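You operate a simulated robot arm through the tools that you are given. There is no shell and no other tool. Be economical: measure what you need, move in short steps, check, and stop when the job is done.

Carry out the task below with a simulated robot arm. There is one attempt and no reset: what you move stays moved.

## Task
Open the suitcase and put the grey scarf on the bag seat.
Fine: free both catches, open the lid fully and leave it open.

It is judged by the outcome, as a careful person would: the job done as asked, and still so three seconds after it is handed in. It fails if anything else is knocked over, pushed out of place, dropped, spilled or broken. A push-on lid holds only when it is set on centred and level and pressed home; a screw cap is set on level and turned clockwise until tight.

## Robot
A 7-joint arm with a two-finger parallel gripper, fixed in place. Base frame: the origin is at the foot of the arm, x ahead of it, y to its left, z up. Units: mm, degrees, N and s.
With the tool pointing down near the work surface it reaches from about 200 to 660 mm from the base axis. Its first joint turns from -66.0 to 66.0 degrees. Payload 1.57 kg.
The tool frame sits at the grasp point between the pads (the TCP): z along the fingers, y along the line on which they close. The tips reach 30 mm beyond it. Largest opening 110 mm; finger width 24, thickness 12; the body of the gripper, 48 by 112 mm, starts 78 mm behind the TCP.
Orientation is told as [roll, pitch, yaw] about the base's x, y, z axes, in that order, counted from this pose: with the fingers straight down and closing along the base's y, the tool's x points along the base's -x, its y along +y and its z along -z.

## Interface
- The arm moves only by the tool jog_arm. Its arguments are lists of equal length, an entry for each row: "delta_pos": the shift along the tool's x, y, z in mm, a list of three; "turn": the turn, a rotation vector about the tool's x, y, z in rad, a list of three. In form: {"delta_pos": [[x, y, z], ...], "turn": [[rx, ry, rz], ...]}. A call has 1 to 12 rows; each row is the pose to reach, as a shift and turn from the pose commanded when the call began, along the tool's axes at that moment. "hand" is the gripper command, from -1 (shut) to 1 (fully open), values between in proportion, set as the call begins (left out, the last holds). A row lasts 0.2 s, in which the tool goes at most 50 mm and 8.6 degrees; a call with a longer step from one row to the next is refused whole, and so is a gripper value outside its range. Where a pose cannot be reached the arm comes as near as it can. A force on the tool above 40 N (or 10 N above the force at the start of the call, whichever is more), or a blocked arm, ends the call early, and 0.2 s more pass. Each finger travels about 108 mm/s and halts on what it meets, pressing with about 20 N; the grip force reading is that of the motor and also rises with nothing between the fingers. The clock runs only during rows and for 0.2 s after the last one: add rows that repeat a pose to give the fingers time. It gives the time, the measured TCP pose, the force on the tool (base axes), the opening and the grip force at its end, in the units of the frame above (readings bear some noise), with the torque about the TCP (base axes, N m) and any sound that the robot's microphone picked up, and new pictures: "views" is both (left out), scene, wrist or none.
- Cameras (640 x 400 px; columns grow to the right, rows downward): "scene" is fixed at [169.5, -415.2, 1381.7]; the picture's right is [0.75, -0.66, 0.00], its down [-0.44, -0.50, -0.74] and it looks along [0.49, 0.56, -0.67] (base axes); focal length 242 px, centre (320, 200). "wrist" rides on the gripper at [70, 16, -141] in the tool frame; the picture's right is [-0.23, 0.97, 0.00], its down [-0.85, -0.20, -0.48] and it looks along [-0.47, -0.11, 0.88] (tool axes); focal length 222 px, centre (320, 200).
- probe_pixels(camera, pixels): for up to 12 pixels [column, row] of the newest picture of that camera ("zoom" is the newest enlarged one), the place [x, y, z] in the base frame of the surface seen there, good to about 2 mm, but the place of the scene camera against the robot may be out by one fixed shift of up to 25 mm in any direction. No time passes.
- inspect(camera, box): a new picture of the part [left, top, right, bottom] of that camera's present view, enlarged. No time passes.
- job_done(): hands the job in; it is judged then, once.

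Keep the steps short. Do not move on a guess: measure, check each grasp and each placing, and mend mistakes. In all there are 80 turns and 200 pictures (those below and enlarged ones count). Leave the gripper open and the arm clear of the work at the hand-in unless told otherwise, and finish with a single line.

The tools are called after "Request:" as a command line: name --argument value ..., lists and objects as JSON in quotes. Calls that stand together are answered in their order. jog_arm: Moves the arm, as the interface text tells. Its arguments: {"type":"object","properties":{"delta_pos":{"type":"array","items":{"type":"array","items":{"type":"number"}}},"turn":{"type":"array","items":{"type":"array","items":{"type":"number"}}},"hand":{"type":"number"},"views":{"type":"string","enum":["both","scene","wrist","none"]}},"required":["delta_pos","turn"]} The other tools are called the same way: probe_pixels (camera, pixels) gives the place of the surface under pixels of a picture; inspect (camera, box) takes an enlarged picture of a part of a camera's view; job_done () hands the job in.

At the start:

```text
time: 0.0
position: [397.8, 284.6, 1167.6]
orientation: [0.0, 0.0, 0.0]
wrist_force: [-0.5, 0.4, -0.1]
wrist_torque: [0.02, -0.01, 0.0]
grip_width: 110.2
finger_force: 0.1
```

scene: 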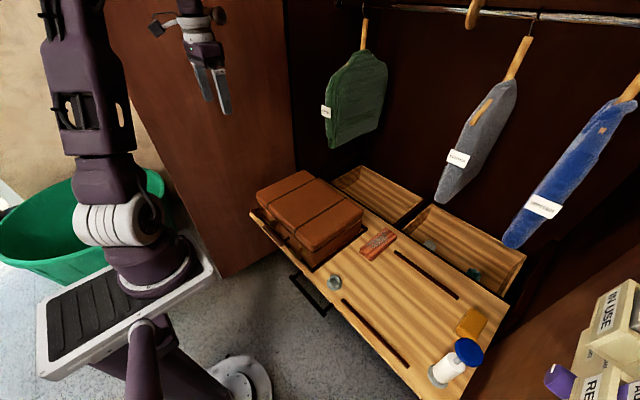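
wrist: 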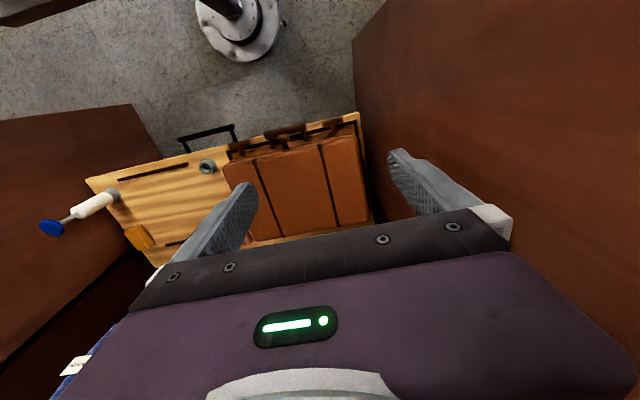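

The suitcase is around (310,215) in the scene picture. Three garments hang on the rail and there are trays behind it. I'll enlarge these areas first.

Request:
inspect --camera "scene" --box '[240, 150, 400, 280]'

Request:
inspect --camera "scene" --box '[300, 0, 640, 250]'

Request:
inspect --camera "scene" --box '[320, 150, 540, 400]'

Request:
inspect --camera "wrist" --box '[160, 90, 400, 250]'

```text
3.08 times, centred on (320, 215) of scene
```

zoom: 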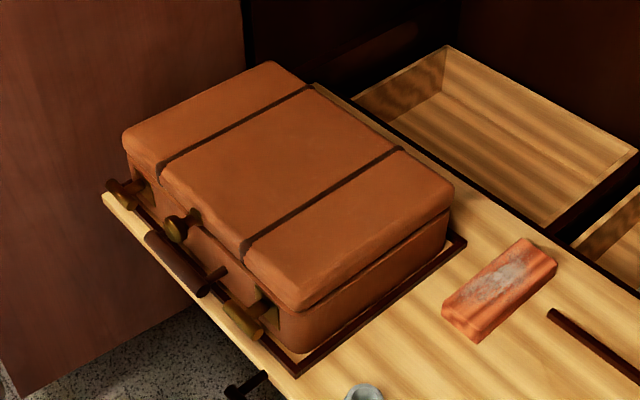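

```text
1.60 times, centred on (470, 125) of scene
```

zoom: 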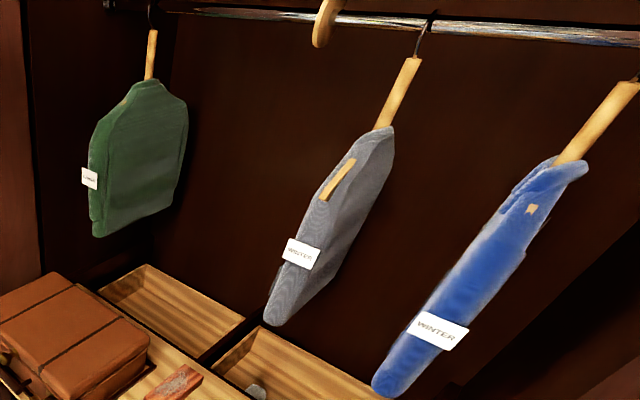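

```text
1.60 times, centred on (430, 275) of scene
```

zoom: 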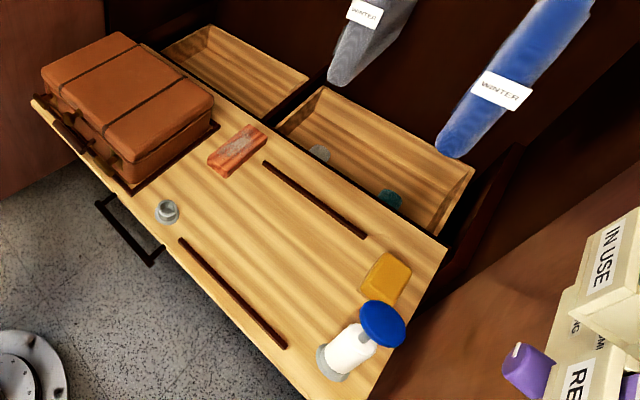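

```text
2.50 times, centred on (280, 170) of wrist
```

zoom: 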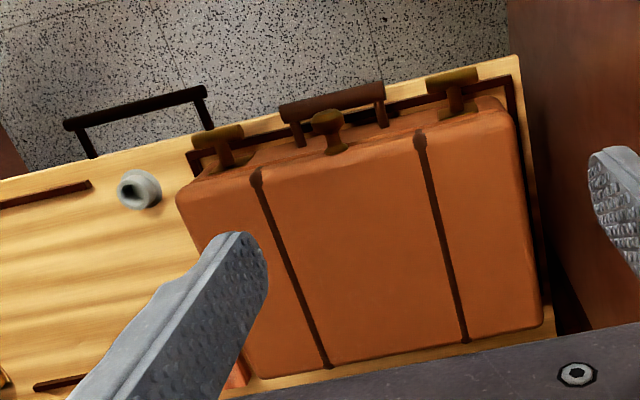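

The suitcase has two brass T-catches, a brass knob on the lid and a handle. No scarf is visible yet, so it may be inside. I'll probe the key points.

Request:
probe_pixels --camera "wrist" --pixels '[[244, 142], [285, 134], [329, 121], [290, 128], [232, 166], [345, 131], [357, 210], [256, 236], [180, 172], [212, 165], [150, 190], [140, 236]]'

Request:
probe_pixels --camera "scene" --pixels '[[301, 258], [285, 224], [272, 211], [317, 246], [363, 208], [300, 171], [258, 190], [313, 251], [343, 300], [410, 367], [395, 252], [458, 297]]'

Request:
inspect --camera "scene" --box '[245, 190, 335, 275]'

Request:
probe_pixels --camera "zoom" --pixels '[[420, 330], [385, 295], [450, 290], [270, 160], [300, 150], [120, 95], [170, 95], [320, 300], [220, 210], [480, 280]]'

```text
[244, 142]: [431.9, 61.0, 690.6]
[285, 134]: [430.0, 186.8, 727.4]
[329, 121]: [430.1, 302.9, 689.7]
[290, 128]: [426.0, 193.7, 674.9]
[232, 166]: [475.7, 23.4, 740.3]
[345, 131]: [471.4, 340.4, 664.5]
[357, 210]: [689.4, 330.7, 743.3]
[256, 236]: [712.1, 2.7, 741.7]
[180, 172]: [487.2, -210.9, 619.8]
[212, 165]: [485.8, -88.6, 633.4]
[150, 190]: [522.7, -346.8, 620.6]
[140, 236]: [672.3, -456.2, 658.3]
```

```text
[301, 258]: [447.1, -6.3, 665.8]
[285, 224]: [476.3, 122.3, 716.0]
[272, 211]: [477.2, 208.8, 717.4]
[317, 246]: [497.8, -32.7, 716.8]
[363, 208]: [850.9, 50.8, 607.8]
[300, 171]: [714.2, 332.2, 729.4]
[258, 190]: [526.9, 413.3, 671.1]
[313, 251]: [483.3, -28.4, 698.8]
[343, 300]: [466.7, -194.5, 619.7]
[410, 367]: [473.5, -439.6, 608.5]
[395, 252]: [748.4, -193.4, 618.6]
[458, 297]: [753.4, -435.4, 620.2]
```

```text
4.71 times, centred on (290, 232) of scene
```

zoom: 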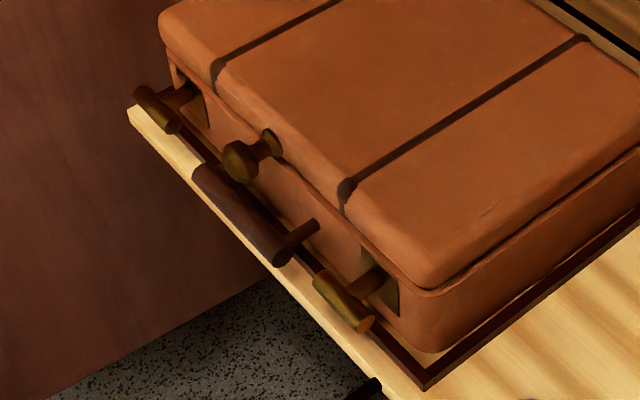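

```text
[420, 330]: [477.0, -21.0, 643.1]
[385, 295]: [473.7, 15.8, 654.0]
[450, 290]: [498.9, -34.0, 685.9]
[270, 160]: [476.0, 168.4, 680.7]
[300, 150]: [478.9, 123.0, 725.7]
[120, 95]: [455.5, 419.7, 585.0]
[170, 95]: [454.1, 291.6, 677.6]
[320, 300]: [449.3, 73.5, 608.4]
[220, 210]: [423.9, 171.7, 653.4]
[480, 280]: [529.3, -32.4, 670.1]
```

The catch T-bars are near (430, 61 and 303, 690), the lid top is at z≈743 and the lid front is at x≈470. Next I'll lower the tool in front of the suitcase, tilted forward, to see the catches up close.

Request:
jog_arm --delta_pos '[[2, -13, 40], [5, -26, 80], [8, -39, 120], [10, -52, 160], [12, -65, 200], [14, -78, 240], [17, -91, 280], [20, -104, 320]]' --turn '[[0, -0.06, 0], [0, -0.12, 0], [0, -0.18, 0], [0, -0.24, 0], [0, -0.3, 0], [0, -0.36, 0], [0, -0.42, 0], [0, -0.5, 0]]'

```text
time: 1.8
position: [393.9, 197.0, 841.5]
orientation: [0.1, -28.6, -0.2]
wrist_force: [0.3, -0.1, 0.6]
wrist_torque: [0.0, 0.01, -0.01]
grip_width: 109.9
finger_force: 0.0
out of reach, approached as far as the arm can: row 6, 7, 8
```

scene: 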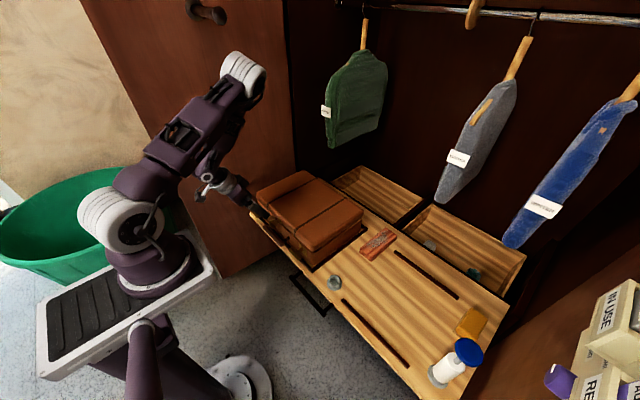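
wrist: 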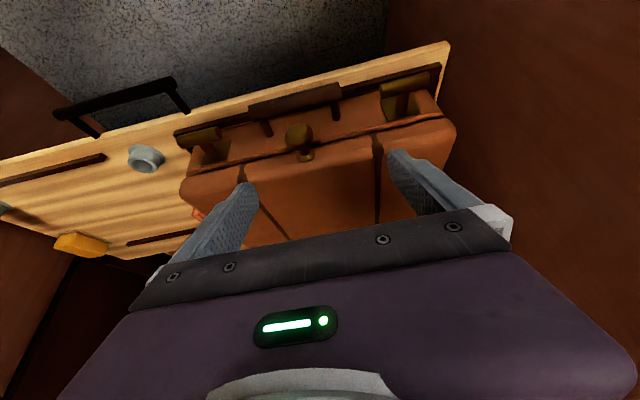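

The catches are now in the wrist view, at about (205,142) and (405,92), with the knob at (299,140). I'll enlarge them and probe.

Request:
inspect --camera "wrist" --box '[160, 50, 480, 250]'

Request:
probe_pixels --camera "wrist" --pixels '[[190, 140], [218, 132], [214, 148], [298, 134], [304, 156], [385, 92], [425, 79], [412, 105], [294, 98], [336, 113], [215, 160], [265, 150]]'

```text
2.00 times, centred on (320, 150) of wrist
```

zoom: 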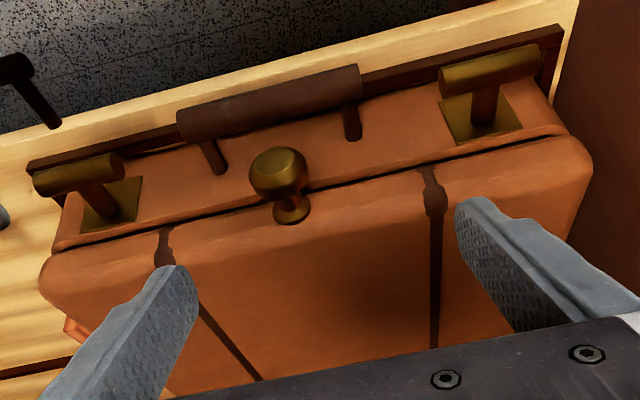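

```text
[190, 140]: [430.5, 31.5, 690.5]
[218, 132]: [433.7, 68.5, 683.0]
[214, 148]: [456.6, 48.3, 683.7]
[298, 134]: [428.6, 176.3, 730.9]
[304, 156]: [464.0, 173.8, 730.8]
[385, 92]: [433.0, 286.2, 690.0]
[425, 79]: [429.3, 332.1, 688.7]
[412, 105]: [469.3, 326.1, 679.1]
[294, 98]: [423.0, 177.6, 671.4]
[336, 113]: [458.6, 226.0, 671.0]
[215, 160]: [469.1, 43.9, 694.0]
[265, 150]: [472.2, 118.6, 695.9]
```

The catches are T-bars about 44 mm long along y, centred near (437, 50, 686) and (437, 308, 688), on stems coming out of the front. They look like turn-catches. I'll test how far the tool can tilt toward horizontal here, raising it 60 mm first for clearance.

Request:
jog_arm --delta_pos '[[-7, 0, -13], [-14, 0, -26], [-21, 0, -39], [-28, 0, -52], [-28, 0, -52], [-28, 0, -52]]' --turn '[[0, -0.1, 0], [0, -0.2, 0], [0, -0.3, 0], [0, -0.4, 0], [0, -0.5, 0], [0, -0.6, 0]]' --views "scene"

```text
time: 3.2
position: [452.6, 225.0, 903.4]
orientation: [-0.3, -62.9, 0.3]
wrist_force: [-0.2, -0.4, -0.4]
wrist_torque: [-0.01, 0.0, 0.01]
grip_width: 110.2
finger_force: 0.2
out of reach, approached as far as the arm can: row 1, 2, 3, 4, 5, 6
```

scene: 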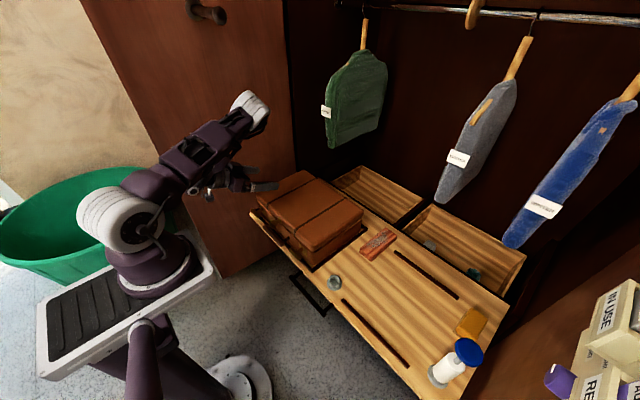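

A near-horizontal tool can't be held this close to the base, so I'll work with the tool pointing down. I'm going back to vertical above the right catch with the fingers opened to about 64 mm.

Request:
jog_arm --delta_pos '[[8, -22, 2], [16, -44, 4], [24, -66, 6], [32, -88, 8], [40, -110, 10], [48, -132, 11], [55, -154, 12], [61, -175, 13], [61, -175, 13]]' --turn '[[0, 0.137, 0], [0, 0.274, 0], [0, 0.411, 0], [0, 0.548, 0], [0, 0.685, 0], [0, 0.822, 0], [0, 0.96, 0], [0, 1.098, 0], [0, 1.098, 0]]' --hand 0.164 --views "wrist"

```text
time: 5.2
position: [434.8, 50.2, 843.4]
orientation: [0.0, -0.1, -0.1]
wrist_force: [0.3, 0.3, -0.3]
wrist_torque: [0.02, -0.04, 0.0]
grip_width: 63.8
finger_force: 0.0
out of reach, approached as far as the arm can: row 2, 3, 4, 5
```

wrist: 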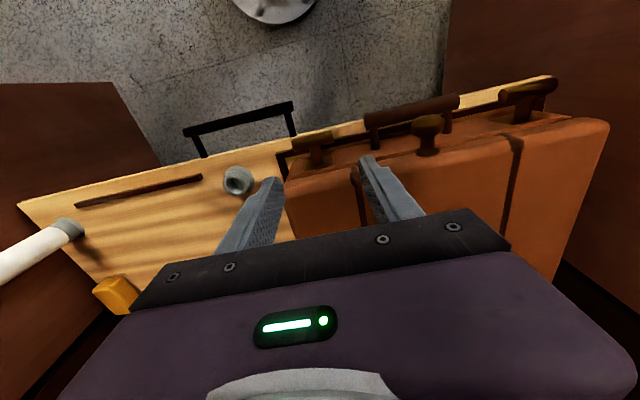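

That worked: the TCP is at (435, 50, 843). I'll measure the right catch accurately, then descend.

Request:
inspect --camera "wrist" --box '[270, 110, 390, 185]'

Request:
probe_pixels --camera "zoom" --pixels '[[128, 150], [135, 185], [320, 125], [325, 160], [225, 150], [228, 185], [250, 230], [180, 230], [330, 250], [480, 250]]'

```text
5.33 times, centred on (330, 148) of wrist
```

zoom: 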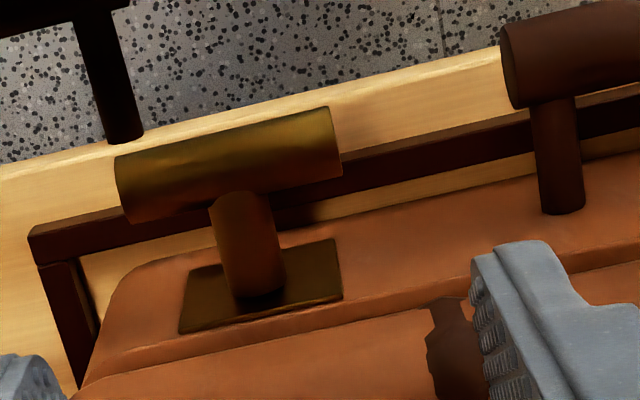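

```text
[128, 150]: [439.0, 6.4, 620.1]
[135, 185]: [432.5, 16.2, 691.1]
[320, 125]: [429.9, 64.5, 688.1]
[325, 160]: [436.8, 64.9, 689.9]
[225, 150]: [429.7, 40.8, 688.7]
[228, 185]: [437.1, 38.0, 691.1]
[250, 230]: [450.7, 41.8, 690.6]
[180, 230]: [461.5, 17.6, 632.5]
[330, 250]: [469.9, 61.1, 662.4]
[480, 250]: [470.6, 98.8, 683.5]
```

The bar runs from y≈12 to 68, centred at (433, 40, 683). I'll open to 80 mm, descend over both its ends and look.

Request:
jog_arm --delta_pos '[[2, -10, 20], [2, -10, 60], [2, -10, 100], [2, -10, 130], [2, -10, 153], [2, -10, 153]]' --turn '[[0, 0, 0], [0, 0, 0], [0, 0, 0], [0, 0, 0], [0, 0, 0], [0, 0, 0]]' --hand 0.45 --views "wrist"

```text
time: 6.6
position: [432.6, 38.5, 690.8]
orientation: [-0.1, -0.1, 0.0]
wrist_force: [0.2, 0.0, 0.1]
wrist_torque: [-0.02, -0.02, 0.0]
grip_width: 80.0
finger_force: 0.1
```

wrist: 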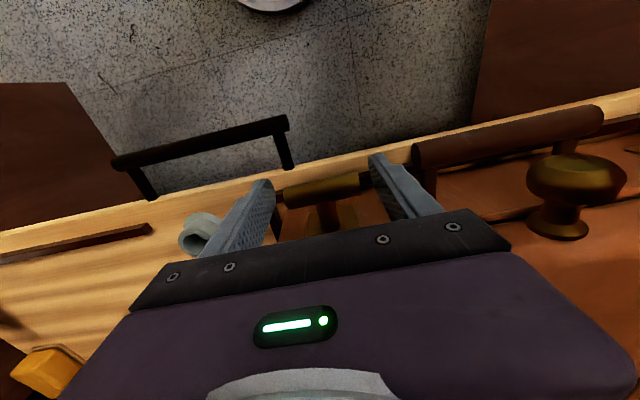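

The fingers straddle the bar ends. Next I'll close on it.

Request:
jog_arm --delta_pos '[[0, 0, 0], [0, 0, 0], [0, 0, 0]]' --turn '[[0, 0, 0], [0, 0, 0], [0, 0, 0]]' --hand -0.2 --views "wrist"

```text
time: 7.4
position: [432.7, 39.9, 691.7]
orientation: [0.0, -0.1, 0.1]
wrist_force: [1.0, 4.8, 0.7]
wrist_torque: [0.02, 0.05, 0.3]
grip_width: 55.7
finger_force: 20.1
```

wrist: 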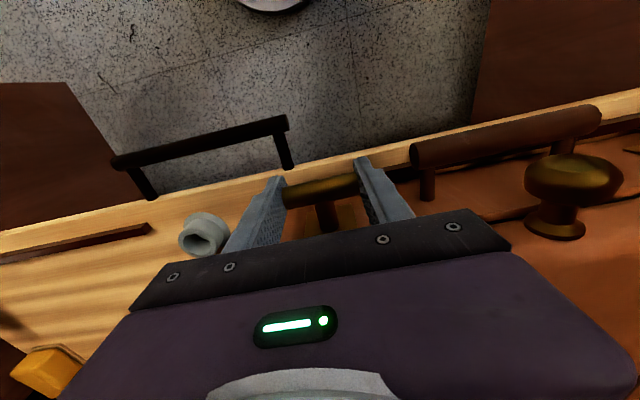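

The bar is held at 55.7 mm. I'll try a small twist about the stem, leaning the tool toward -y, and watch the torque and sound.

Request:
jog_arm --delta_pos '[[0, -0.4, 0], [0, -0.8, 0], [0, -1.2, 0.1], [0, -1.6, 0.2], [0, -2, 0.2]]' --turn '[[-0.05, 0, 0], [-0.1, 0, 0], [-0.15, 0, 0], [-0.2, 0, 0], [-0.25, 0, 0]]' --views "wrist"

```text
time: 8.6
position: [433.9, 36.0, 689.9]
orientation: [14.3, -0.2, -0.1]
wrist_force: [-0.4, -6.6, 0.5]
wrist_torque: [-0.48, 0.05, -0.1]
grip_width: 57.9
finger_force: 19.5
```

wrist: 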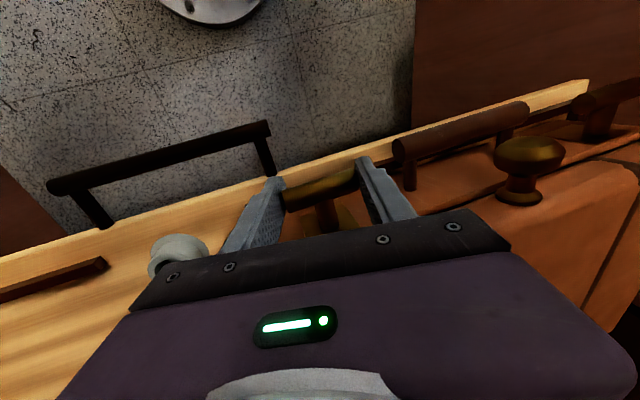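

The opening grew to 57.9 and the torque to -0.48, so the bar is resisting this direction. I'll go back and try the other way.

Request:
jog_arm --delta_pos '[[0, 1, 0], [0, 2, 0.2], [0, 2.8, 0.2], [0, 3.6, 0.4], [0, 4, 0.6]]' --turn '[[0.1, 0, 0], [0.2, 0, 0], [0.3, 0, 0], [0.4, 0, 0], [0.5, 0, 0]]' --views "wrist"

```text
time: 9.8
position: [433.9, 41.7, 691.0]
orientation: [-14.3, -0.2, 0.0]
wrist_force: [-1.0, 3.6, -0.4]
wrist_torque: [-0.01, -0.27, 0.24]
grip_width: 58.1
finger_force: 20.3
```

wrist: 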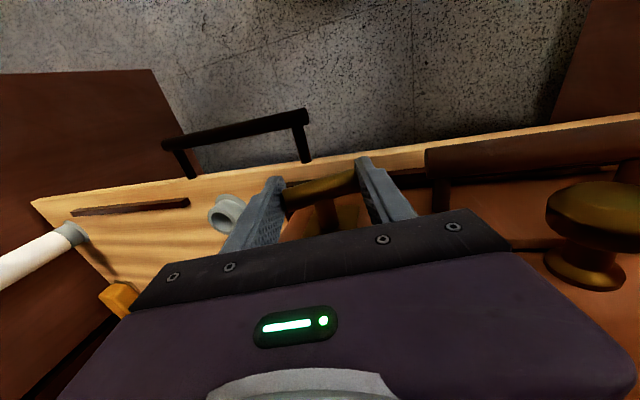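

The opening is 58 mm this way as well, so the bar isn't turning about its stem. I'll go level again and test small translations, starting with pulling out by 8 mm.

Request:
jog_arm --delta_pos '[[0, -0.8, 0], [0, -1.6, 0.1], [0, -2, 0.2]]' --turn '[[-0.1, 0, 0], [-0.2, 0, 0], [-0.25, 0, 0]]' --views "none"

Request:
jog_arm --delta_pos '[[3, 0, 0], [6, 0, 0], [8, 0, 0]]' --turn '[[0, 0, 0], [0, 0, 0], [0, 0, 0]]' --views "wrist"

```text
time: 10.6
position: [434.1, 37.6, 692.3]
orientation: [0.0, -0.1, -0.2]
wrist_force: [-1.6, -1.9, 7.6]
wrist_torque: [-0.03, -0.05, -0.16]
grip_width: 58.1
finger_force: 19.8
```

```text
time: 11.4
position: [425.9, 38.9, 691.8]
orientation: [0.0, -0.2, 0.0]
wrist_force: [6.4, 3.8, -0.2]
wrist_torque: [0.06, -0.2, -0.04]
grip_width: 58.0
finger_force: 20.1
```

wrist: 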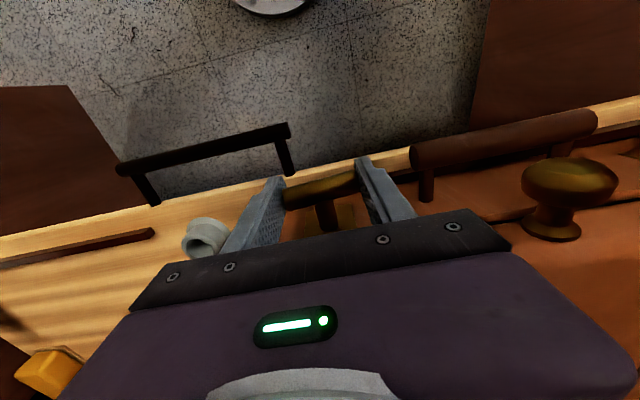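

The opening stays at 58 mm even when level, so the bar may have turned a little. I'll enlarge the view.

Request:
inspect --camera "wrist" --box '[250, 140, 400, 235]'

Request:
probe_pixels --camera "wrist" --pixels '[[292, 190], [300, 188], [320, 185], [340, 180], [350, 177], [328, 215]]'

```text
4.21 times, centred on (325, 188) of wrist
```

zoom: 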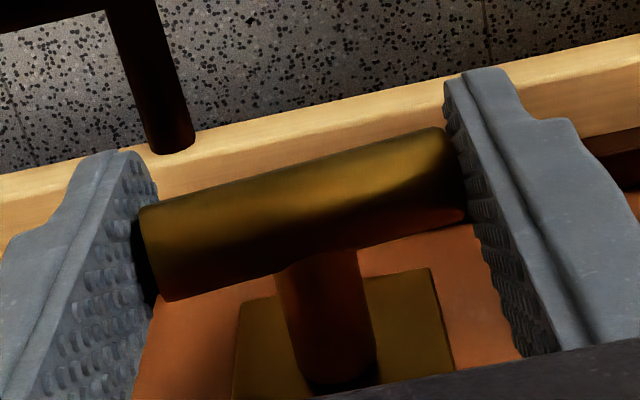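

```text
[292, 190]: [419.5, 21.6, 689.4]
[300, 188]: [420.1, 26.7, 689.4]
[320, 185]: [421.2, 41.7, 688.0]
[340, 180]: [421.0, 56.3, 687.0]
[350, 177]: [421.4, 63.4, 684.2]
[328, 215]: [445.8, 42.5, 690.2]
```

The bar tilted about 7° (+y end down) and came out about 8 mm. I need to check whether the stem pulled out or the whole suitcase slid, so I'll probe the fixed features.

Request:
probe_pixels --camera "wrist" --pixels '[[565, 175], [555, 230], [310, 227], [350, 225], [440, 205], [500, 215], [470, 145], [360, 218]]'

Request:
inspect --camera "scene" --box '[245, 190, 335, 275]'

Request:
probe_pixels --camera "scene" --pixels '[[301, 258], [285, 224], [272, 211], [317, 246], [300, 171], [313, 251], [343, 300]]'

```text
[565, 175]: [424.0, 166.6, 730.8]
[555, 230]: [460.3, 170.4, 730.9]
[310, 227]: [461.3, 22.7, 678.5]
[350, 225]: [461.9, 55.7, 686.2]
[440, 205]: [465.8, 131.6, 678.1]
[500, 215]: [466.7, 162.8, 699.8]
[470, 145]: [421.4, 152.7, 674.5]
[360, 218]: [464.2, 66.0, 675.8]
```

```text
4.71 times, centred on (290, 232) of scene
```

zoom: 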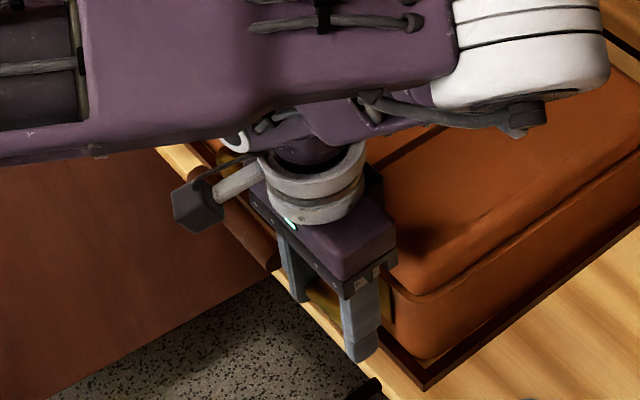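

```text
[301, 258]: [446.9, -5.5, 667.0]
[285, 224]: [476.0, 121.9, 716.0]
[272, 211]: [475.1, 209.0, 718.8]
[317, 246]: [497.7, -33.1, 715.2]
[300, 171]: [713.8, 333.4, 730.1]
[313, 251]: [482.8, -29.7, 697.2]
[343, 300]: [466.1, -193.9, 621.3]
```

The suitcase's right end slid out about 7 mm because the case is free on the bench. I'll push it back 8 mm and then retreat upward. The turning direction looks like +y end down, and pressing down on that end won't drag the case.

Request:
jog_arm --delta_pos '[[-3, 0, 0], [-6, 0, 0], [-9, 0, 0], [-9, 0, 0]]' --turn '[[0, 0, 0], [0, 0, 0], [0, 0, 0], [0, 0, 0]]' --views "wrist"

Request:
probe_pixels --camera "wrist" --pixels '[[565, 175], [310, 223], [352, 220], [440, 205], [500, 215]]'

```text
time: 12.4
position: [433.6, 38.6, 691.6]
orientation: [-0.1, -0.1, -0.1]
wrist_force: [-3.4, -5.1, 0.5]
wrist_torque: [-0.04, 0.11, 0.02]
grip_width: 56.2
finger_force: 19.9
```

wrist: 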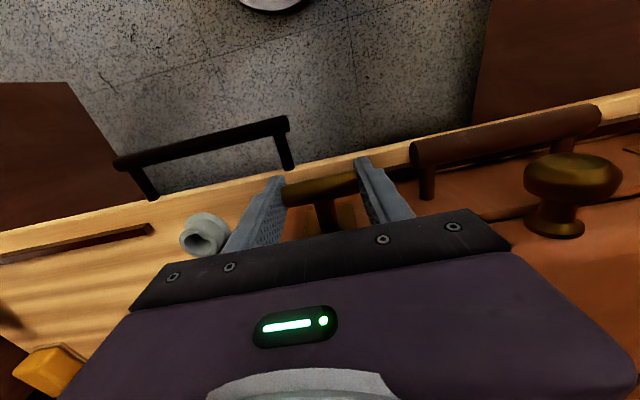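

```text
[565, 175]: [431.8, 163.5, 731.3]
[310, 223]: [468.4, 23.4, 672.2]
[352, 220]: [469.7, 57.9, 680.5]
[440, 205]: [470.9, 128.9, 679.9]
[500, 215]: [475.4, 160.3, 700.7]
```

The case is back, with its front at x≈470. I'll check the bar angle.

Request:
inspect --camera "wrist" --box '[250, 140, 400, 235]'

Request:
probe_pixels --camera "wrist" --pixels '[[292, 190], [300, 188], [320, 185], [340, 180], [350, 177], [328, 215]]'

```text
4.21 times, centred on (325, 188) of wrist
```

zoom: 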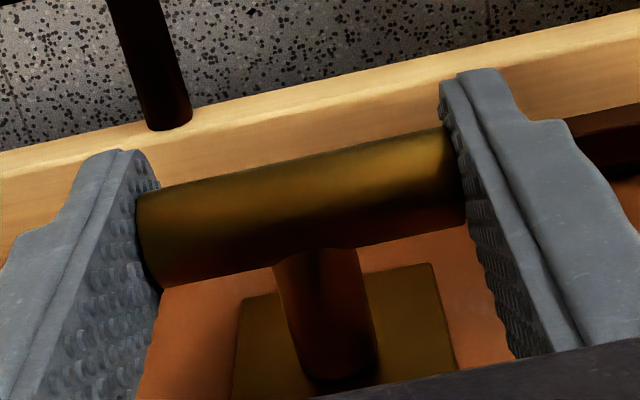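

```text
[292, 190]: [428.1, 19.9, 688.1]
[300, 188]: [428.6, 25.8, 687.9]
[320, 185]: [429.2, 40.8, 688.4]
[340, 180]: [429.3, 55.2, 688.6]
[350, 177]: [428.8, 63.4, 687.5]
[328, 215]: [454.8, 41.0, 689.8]
```

The bar has gone back to level. The pads aligned it, so it turns freely but seems to move only one way (+y end down). I'll release, rise, close the fingers and stand above the +y end of the bar.

Request:
jog_arm --delta_pos '[[0, 0, 0], [0, 0, -10], [0, 0, -50], [0, 0, -55]]' --turn '[[0, 0, 0], [0, 0, 0], [0, 0, 0], [0, 0, 0]]' --hand 0.3 --views "none"

Request:
jog_arm --delta_pos '[[0, 12, 0], [0, 24, 0], [0, 24, 0], [0, 24, 15], [0, 24, 22], [0, 24, 22]]' --turn '[[0, 0, 0], [0, 0, 0], [0, 0, 0], [0, 0, 0], [0, 0, 0], [0, 0, 0]]' --hand -1 --views "wrist"

```text
time: 13.4
position: [433.0, 39.9, 747.8]
orientation: [0.0, -0.2, -0.1]
wrist_force: [-0.4, 0.0, -0.1]
wrist_torque: [0.04, -0.01, 0.01]
grip_width: 71.5
finger_force: 0.0
```

```text
time: 14.8
position: [434.8, 65.4, 723.0]
orientation: [0.0, -0.1, 0.0]
wrist_force: [0.7, -0.1, 0.8]
wrist_torque: [0.03, 0.0, 0.01]
grip_width: 0.0
finger_force: 20.2
```

wrist: 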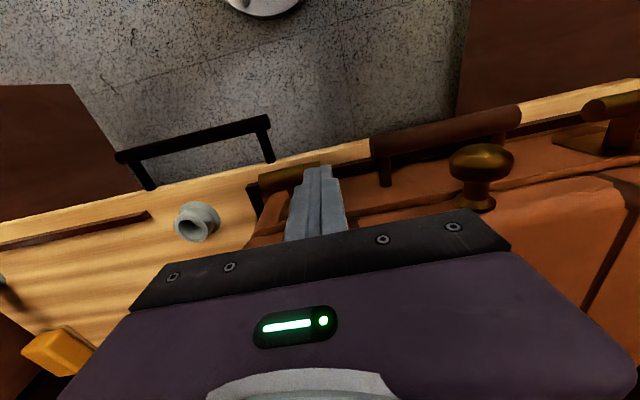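

The closed tips are just above the +y end. I'll press down gradually by 16 mm and watch the force.

Request:
jog_arm --delta_pos '[[0, 0, 4], [0, 0, 7], [0, 0, 10], [0, 0, 13], [0, 0, 16], [0, 0, 16]]' --turn '[[0, 0, 0], [0, 0, 0], [0, 0, 0], [0, 0, 0], [0, 0, 0], [0, 0, 0]]' --views "wrist"

Request:
inspect --camera "wrist" --box '[230, 130, 380, 225]'

```text
time: 16.2
position: [435.4, 63.5, 708.1]
orientation: [0.0, -0.1, -0.1]
wrist_force: [0.4, 5.4, -0.5]
wrist_torque: [0.14, -0.03, 0.02]
grip_width: 0.0
finger_force: 20.5
```

wrist: 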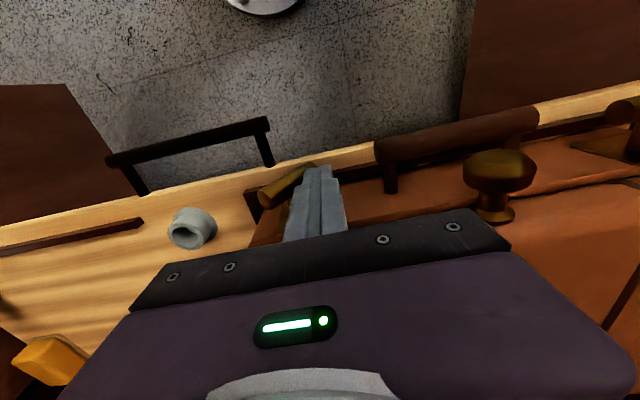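

```text
4.21 times, centred on (305, 178) of wrist
```

zoom: 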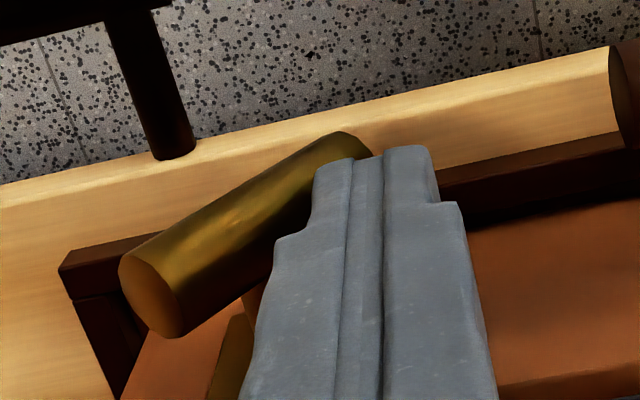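

It turns easily: the bar has tilted about 35°. I'll press 14 mm further down.

Request:
jog_arm --delta_pos '[[0, 0, 4], [0, 0, 8], [0, 0, 12], [0, 0, 15], [0, 0, 15]]' --turn '[[0, 0, 0], [0, 0, 0], [0, 0, 0], [0, 0, 0], [0, 0, 0]]' --views "wrist"

Request:
inspect --camera "wrist" --box '[230, 130, 380, 225]'

```text
time: 17.4
position: [433.7, 63.2, 693.6]
orientation: [0.0, -0.1, 0.0]
wrist_force: [-1.1, 0.0, 0.3]
wrist_torque: [-0.01, -0.02, 0.0]
grip_width: 0.0
finger_force: 19.8
```

wrist: 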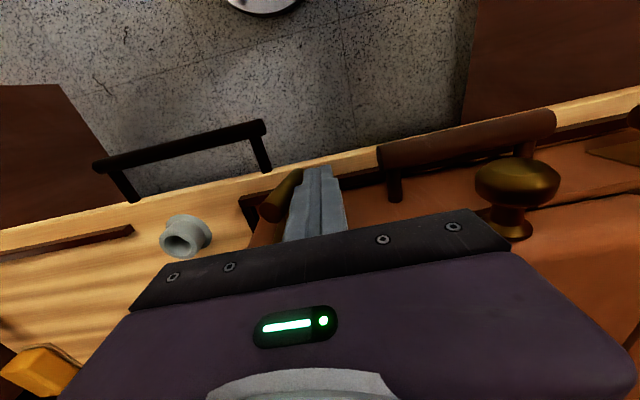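

```text
4.21 times, centred on (305, 178) of wrist
```

zoom: 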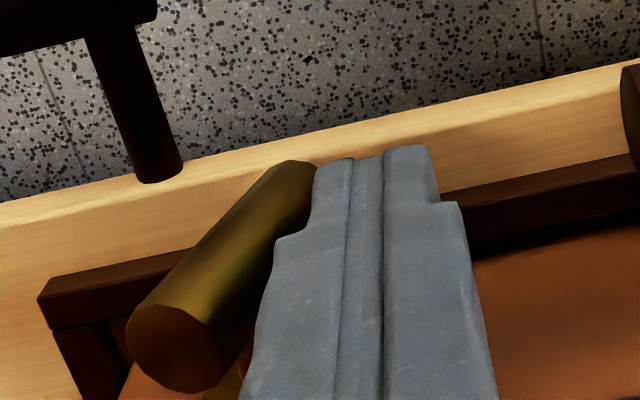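

The bar is at about 55–60°. I'll rise, move to the -y side at z≈727 and push the top end toward +y to upright.

Request:
jog_arm --delta_pos '[[0, 0, -40], [0, 0, -60], [0, -40, -60], [0, -75, -60], [0, -75, -33], [0, -75, -33]]' --turn '[[0, 0, 0], [0, 0, 0], [0, 0, 0], [0, 0, 0], [0, 0, 0], [0, 0, 0]]' --views "none"

Request:
jog_arm --delta_pos '[[0, 6, 0], [0, 12, 0], [0, 18, 0], [0, 23, 0], [0, 27, 0], [0, 31, 0], [0, 33, 0]]' --turn '[[0, 0, 0], [0, 0, 0], [0, 0, 0], [0, 0, 0], [0, 0, 0], [0, 0, 0], [0, 0, 0]]' --views "wrist"

Request:
inspect --camera "wrist" --box '[250, 130, 420, 235]'

```text
time: 18.8
position: [434.3, -11.2, 726.5]
orientation: [0.1, -0.1, -0.1]
wrist_force: [0.6, -0.9, 1.6]
wrist_torque: [0.03, 0.02, 0.02]
grip_width: 0.0
finger_force: 19.9
```

```text
time: 20.4
position: [435.0, 20.3, 726.5]
orientation: [-0.1, -0.1, -0.1]
wrist_force: [-2.0, -7.5, 0.5]
wrist_torque: [-0.2, 0.05, 0.02]
grip_width: 0.0
finger_force: 19.6
```

wrist: 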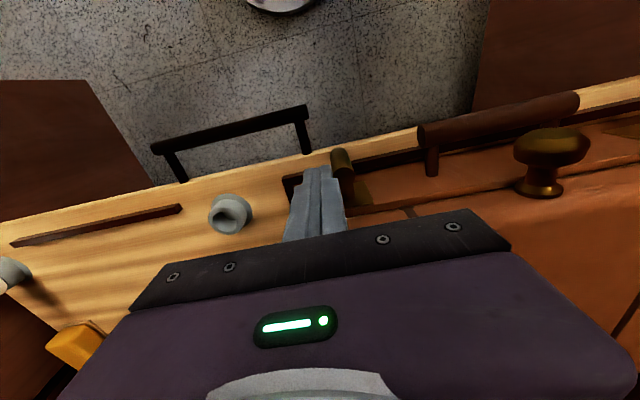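

```text
3.76 times, centred on (335, 182) of wrist
```

zoom: 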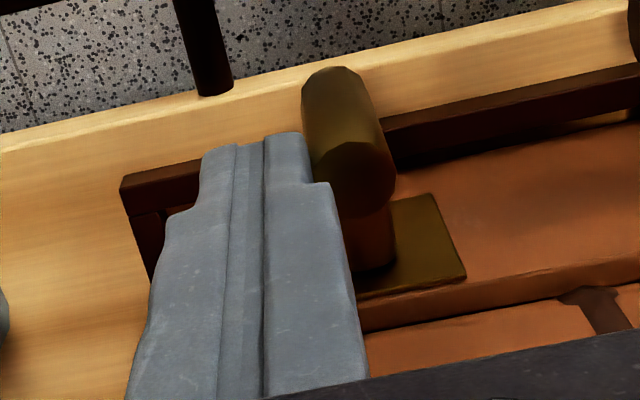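

The bar is nearly upright. I'll push 4 mm more to feel for the stop, then retreat upward and look.

Request:
jog_arm --delta_pos '[[0, 2, 0], [0, 4, 0], [0, 4, 0]]' --turn '[[0, 0, 0], [0, 0, 0], [0, 0, 0]]' --views "none"

Request:
jog_arm --delta_pos '[[0, -15, 0], [0, -15, -40], [0, -15, -80]]' --turn '[[0, 0, 0], [0, 0, 0], [0, 0, 0]]' --views "wrist"

Request:
inspect --camera "wrist" --box '[280, 100, 480, 225]'

```text
time: 21.2
position: [434.5, 24.9, 726.0]
orientation: [0.0, -0.1, -0.1]
wrist_force: [-1.8, -7.2, 0.3]
wrist_torque: [-0.2, 0.06, 0.03]
grip_width: 0.0
finger_force: 19.9
```

```text
time: 22.0
position: [435.5, 12.2, 807.3]
orientation: [0.0, -0.1, 0.0]
wrist_force: [0.3, 1.4, -0.6]
wrist_torque: [-0.01, -0.04, -0.03]
grip_width: 0.2
finger_force: 20.0
```

wrist: 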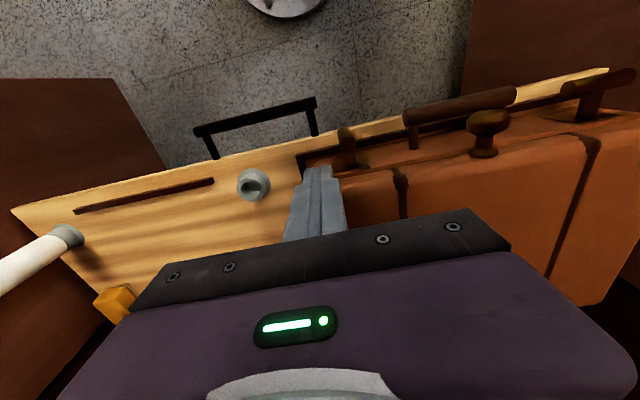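

```text
3.20 times, centred on (380, 162) of wrist
```

zoom: 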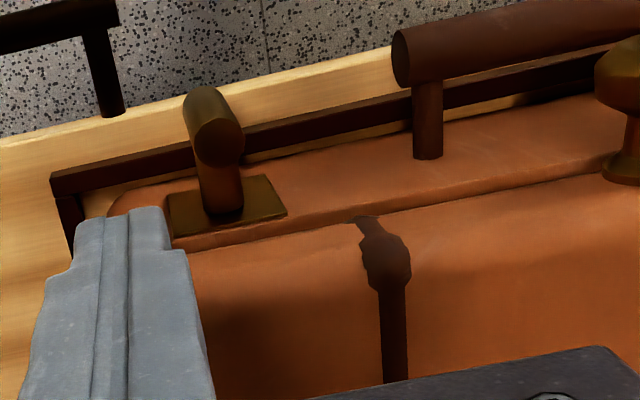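

The bar now stands vertical. I'll check whether the case shifted in y during the push.

Request:
probe_pixels --camera "zoom" --pixels '[[218, 140], [205, 100], [222, 200], [175, 215], [280, 205], [430, 150], [400, 60]]'

Request:
probe_pixels --camera "wrist" --pixels '[[488, 120], [570, 85], [630, 75], [600, 80], [595, 90], [400, 200], [560, 250]]'

```text
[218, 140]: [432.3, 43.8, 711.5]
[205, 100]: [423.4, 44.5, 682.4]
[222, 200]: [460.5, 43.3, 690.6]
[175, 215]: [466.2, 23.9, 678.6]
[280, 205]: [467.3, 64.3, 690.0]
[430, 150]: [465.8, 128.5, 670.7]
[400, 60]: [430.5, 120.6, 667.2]
```

```text
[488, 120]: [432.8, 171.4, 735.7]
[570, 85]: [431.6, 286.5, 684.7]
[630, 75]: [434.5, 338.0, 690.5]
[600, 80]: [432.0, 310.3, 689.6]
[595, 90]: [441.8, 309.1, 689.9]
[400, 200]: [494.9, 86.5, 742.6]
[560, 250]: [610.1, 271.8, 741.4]
```

The right catch is vertical and the case moved only about 2 mm. The left bar spans y≈283–339. I'll move above its +y end and press the same way.

Request:
jog_arm --delta_pos '[[1, 45, 0], [1, 90, 0], [2, 135, 0], [2, 180, 0], [2, 225, 0], [2, 270, 0], [2, 315, 0], [2, 322, 40], [2, 322, 80], [2, 322, 84]]' --turn '[[0, 0, 0], [0, 0, 0], [0, 0, 0], [0, 0, 0], [0, 0, 0], [0, 0, 0], [0, 0, 0], [0, 0, 0], [0, 0, 0], [0, 0, 0]]' --views "wrist"

Request:
inspect --camera "wrist" --box '[220, 120, 400, 235]'

```text
time: 24.2
position: [432.6, 332.0, 722.3]
orientation: [0.0, -0.3, 0.0]
wrist_force: [0.5, -0.2, -1.0]
wrist_torque: [-0.03, -0.02, 0.01]
grip_width: 0.0
finger_force: 20.3
```

wrist: 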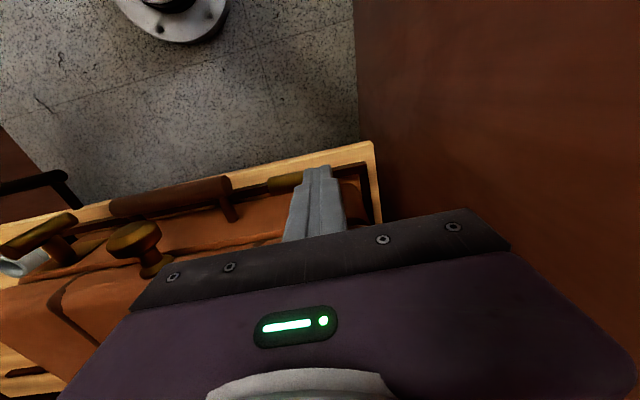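

```text
3.48 times, centred on (310, 178) of wrist
```

zoom: 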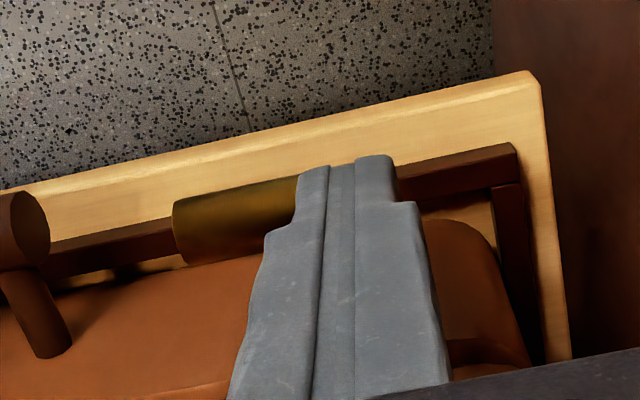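

Aligned above the +y end with the wall clear. I'll press down in short steps.

Request:
jog_arm --delta_pos '[[0, 0, 4], [0, 0, 8], [0, 0, 12], [0, 0, 16], [0, 0, 16]]' --turn '[[0, 0, 0], [0, 0, 0], [0, 0, 0], [0, 0, 0], [0, 0, 0]]' --views "wrist"

Request:
inspect --camera "wrist" --box '[220, 120, 400, 235]'

```text
time: 24.7
position: [434.3, 332.6, 719.8]
orientation: [0.0, -0.4, -0.1]
wrist_force: [-4.7, -4.8, 15.9]
wrist_torque: [-0.26, 0.06, -0.02]
grip_width: 0.0
finger_force: 19.3
stopped in row 2: the force on the tool passed its limit at 50 N (the readings are from after the stop); the commanded pose is now the measured one
```

wrist: 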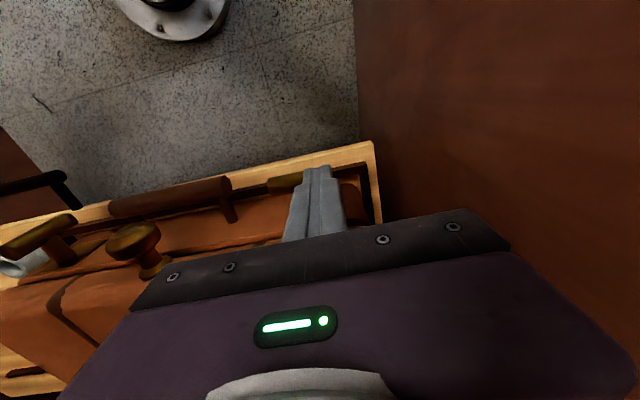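

```text
3.48 times, centred on (310, 178) of wrist
```

zoom: 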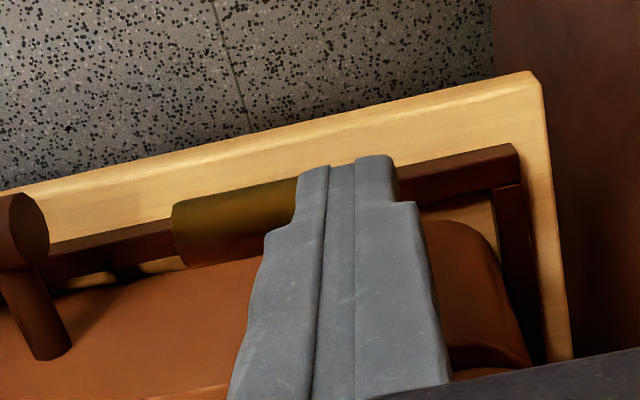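

This end is blocked, so the left catch must turn the opposite way. I'll rise, shift to the -y end (y≈288) and press there.

Request:
jog_arm --delta_pos '[[0, 0, -15], [0, -30, -15], [0, -45, -15], [0, -45, -4], [0, -45, 2], [0, -45, 6], [0, -45, 10], [0, -45, 14], [0, -45, 14]]' --turn '[[0, 0, 0], [0, 0, 0], [0, 0, 0], [0, 0, 0], [0, 0, 0], [0, 0, 0], [0, 0, 0], [0, 0, 0], [0, 0, 0]]' --views "wrist"

Request:
inspect --camera "wrist" --box '[220, 120, 400, 235]'

```text
time: 26.7
position: [433.6, 287.5, 705.9]
orientation: [0.2, -0.3, 0.1]
wrist_force: [-0.1, -3.4, -0.5]
wrist_torque: [-0.1, -0.02, -0.01]
grip_width: 0.0
finger_force: 20.3
```

wrist: 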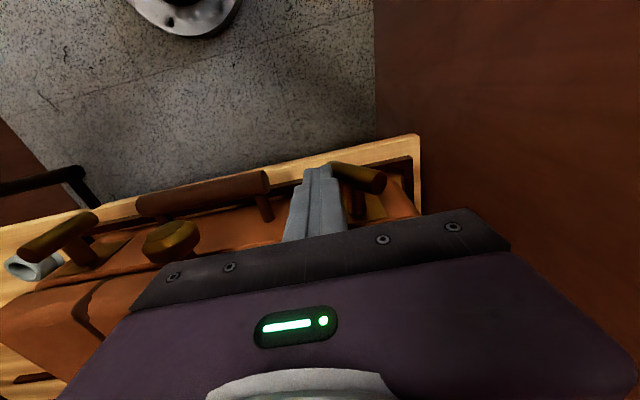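

```text
3.48 times, centred on (310, 178) of wrist
```

zoom: 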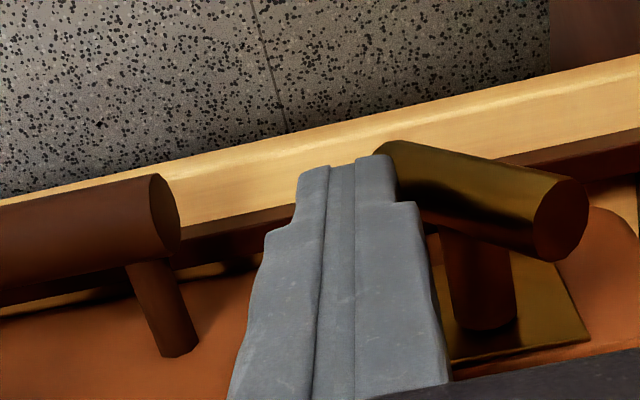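

It's turning. I'll press 15 mm further and measure the side wall before pushing from the +y side.

Request:
jog_arm --delta_pos '[[0, 0, 4], [0, 0, 8], [0, 0, 12], [0, 0, 15], [0, 0, 15]]' --turn '[[0, 0, 0], [0, 0, 0], [0, 0, 0], [0, 0, 0], [0, 0, 0]]' --views "wrist"

Request:
probe_pixels --camera "wrist" --pixels '[[500, 180], [600, 150], [450, 170], [370, 185], [355, 170]]'

```text
time: 27.9
position: [435.4, 287.3, 689.9]
orientation: [0.0, -0.3, 0.0]
wrist_force: [-0.7, -0.9, -0.4]
wrist_torque: [-0.02, -0.01, 0.03]
grip_width: 0.0
finger_force: 19.8
```

wrist: 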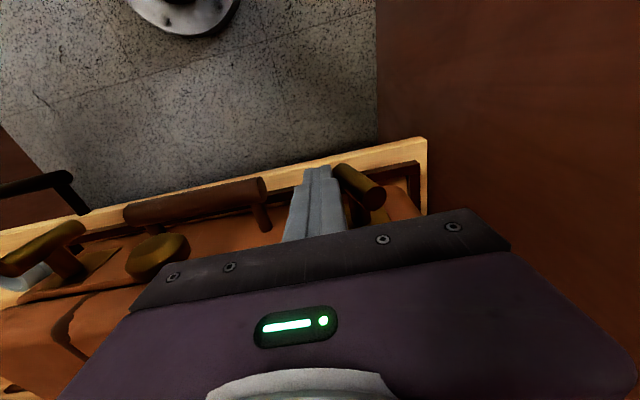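

```text
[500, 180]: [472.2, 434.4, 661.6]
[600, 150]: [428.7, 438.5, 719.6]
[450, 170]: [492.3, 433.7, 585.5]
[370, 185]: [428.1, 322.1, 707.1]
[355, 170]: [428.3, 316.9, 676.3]
```

The wall is at y≈435, which leaves room. I'll rise, go to y=353, lower to z≈726 and push toward -y to y≈330.

Request:
jog_arm --delta_pos '[[0, 0, -40], [0, 0, -70], [0, 35, -70], [0, 66, -70], [0, 66, -36], [0, 66, -36]]' --turn '[[0, 0, 0], [0, 0, 0], [0, 0, 0], [0, 0, 0], [0, 0, 0], [0, 0, 0]]' --views "none"

Request:
jog_arm --delta_pos '[[0, -5, 0], [0, -10, 0], [0, -15, 0], [0, -19, 0], [0, -23, 0], [0, -23, 0]]' --turn '[[0, 0, 0], [0, 0, 0], [0, 0, 0], [0, 0, 0], [0, 0, 0], [0, 0, 0]]' --views "wrist"

Request:
inspect --camera "wrist" --box '[220, 120, 400, 235]'

```text
time: 29.3
position: [432.3, 354.0, 730.8]
orientation: [0.0, -0.4, 0.0]
wrist_force: [-0.4, 0.5, 0.2]
wrist_torque: [0.02, 0.0, 0.01]
grip_width: 0.1
finger_force: 19.7
```

```text
time: 30.7
position: [434.5, 332.0, 729.3]
orientation: [0.1, -0.4, -0.1]
wrist_force: [-3.4, 8.2, 3.2]
wrist_torque: [0.15, 0.04, -0.01]
grip_width: 0.1
finger_force: 20.2
```

wrist: 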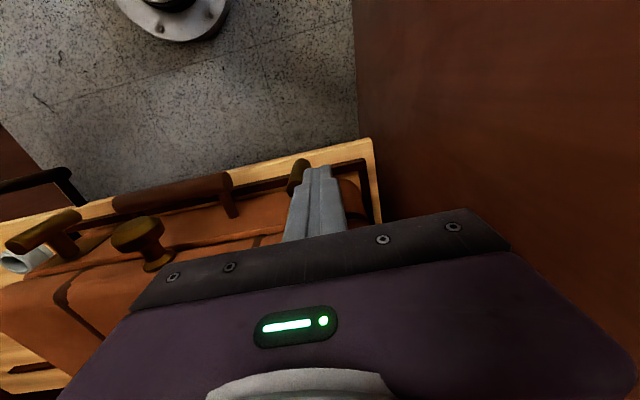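

```text
3.48 times, centred on (310, 178) of wrist
```

zoom: 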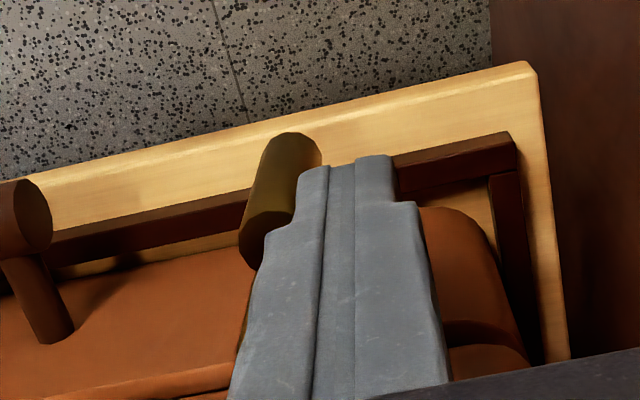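

It's near upright. I'll add 3 mm, then back off, rise, go to the middle and look at both catches.

Request:
jog_arm --delta_pos '[[0, -2, 0], [0, -3, 0], [0, -3, 0]]' --turn '[[0, 0, 0], [0, 0, 0], [0, 0, 0]]' --views "none"

Request:
jog_arm --delta_pos '[[0, 15, 0], [0, 15, -45], [0, 15, -90], [15, -30, -110], [30, -75, -110], [30, -120, -110], [30, -150, -110]]' --turn '[[0, 0, 0], [0, 0, 0], [0, 0, 0], [0, 0, 0], [0, 0, 0], [0, 0, 0], [0, 0, 0]]' --views "wrist"

Request:
inspect --camera "wrist" --box '[150, 70, 450, 260]'

```text
time: 31.5
position: [434.2, 327.8, 727.1]
orientation: [0.0, -0.3, 0.0]
wrist_force: [-0.7, 4.9, -0.3]
wrist_torque: [0.14, 0.03, -0.04]
grip_width: 0.1
finger_force: 20.4
```

```text
refused: row 4 steps farther than a row can; nothing moved
```

```text
2.11 times, centred on (300, 165) of wrist
```

zoom: 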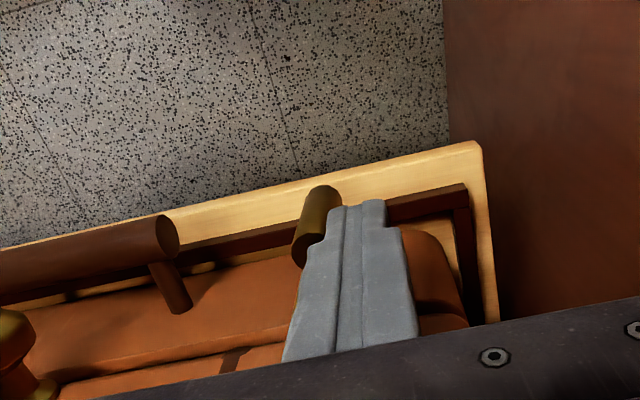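

One row was too long and was refused, so I'll split it.

Request:
jog_arm --delta_pos '[[0, 15, 0], [0, 15, -45], [0, 15, -90], [10, -20, -110], [20, -60, -110], [30, -100, -110], [30, -145, -110]]' --turn '[[0, 0, 0], [0, 0, 0], [0, 0, 0], [0, 0, 0], [0, 0, 0], [0, 0, 0], [0, 0, 0]]' --views "wrist"

Request:
inspect --camera "wrist" --box '[150, 70, 450, 260]'

```text
time: 33.1
position: [404.1, 182.4, 836.2]
orientation: [0.0, -0.3, 0.0]
wrist_force: [-0.2, 0.2, -0.3]
wrist_torque: [0.04, 0.01, -0.02]
grip_width: 0.0
finger_force: 19.9
```

wrist: 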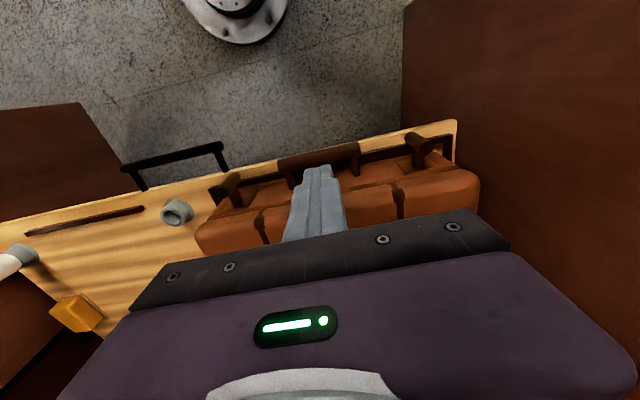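

```text
2.11 times, centred on (300, 165) of wrist
```

zoom: 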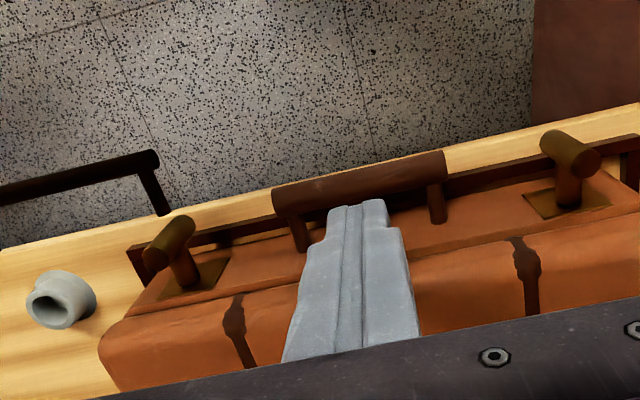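

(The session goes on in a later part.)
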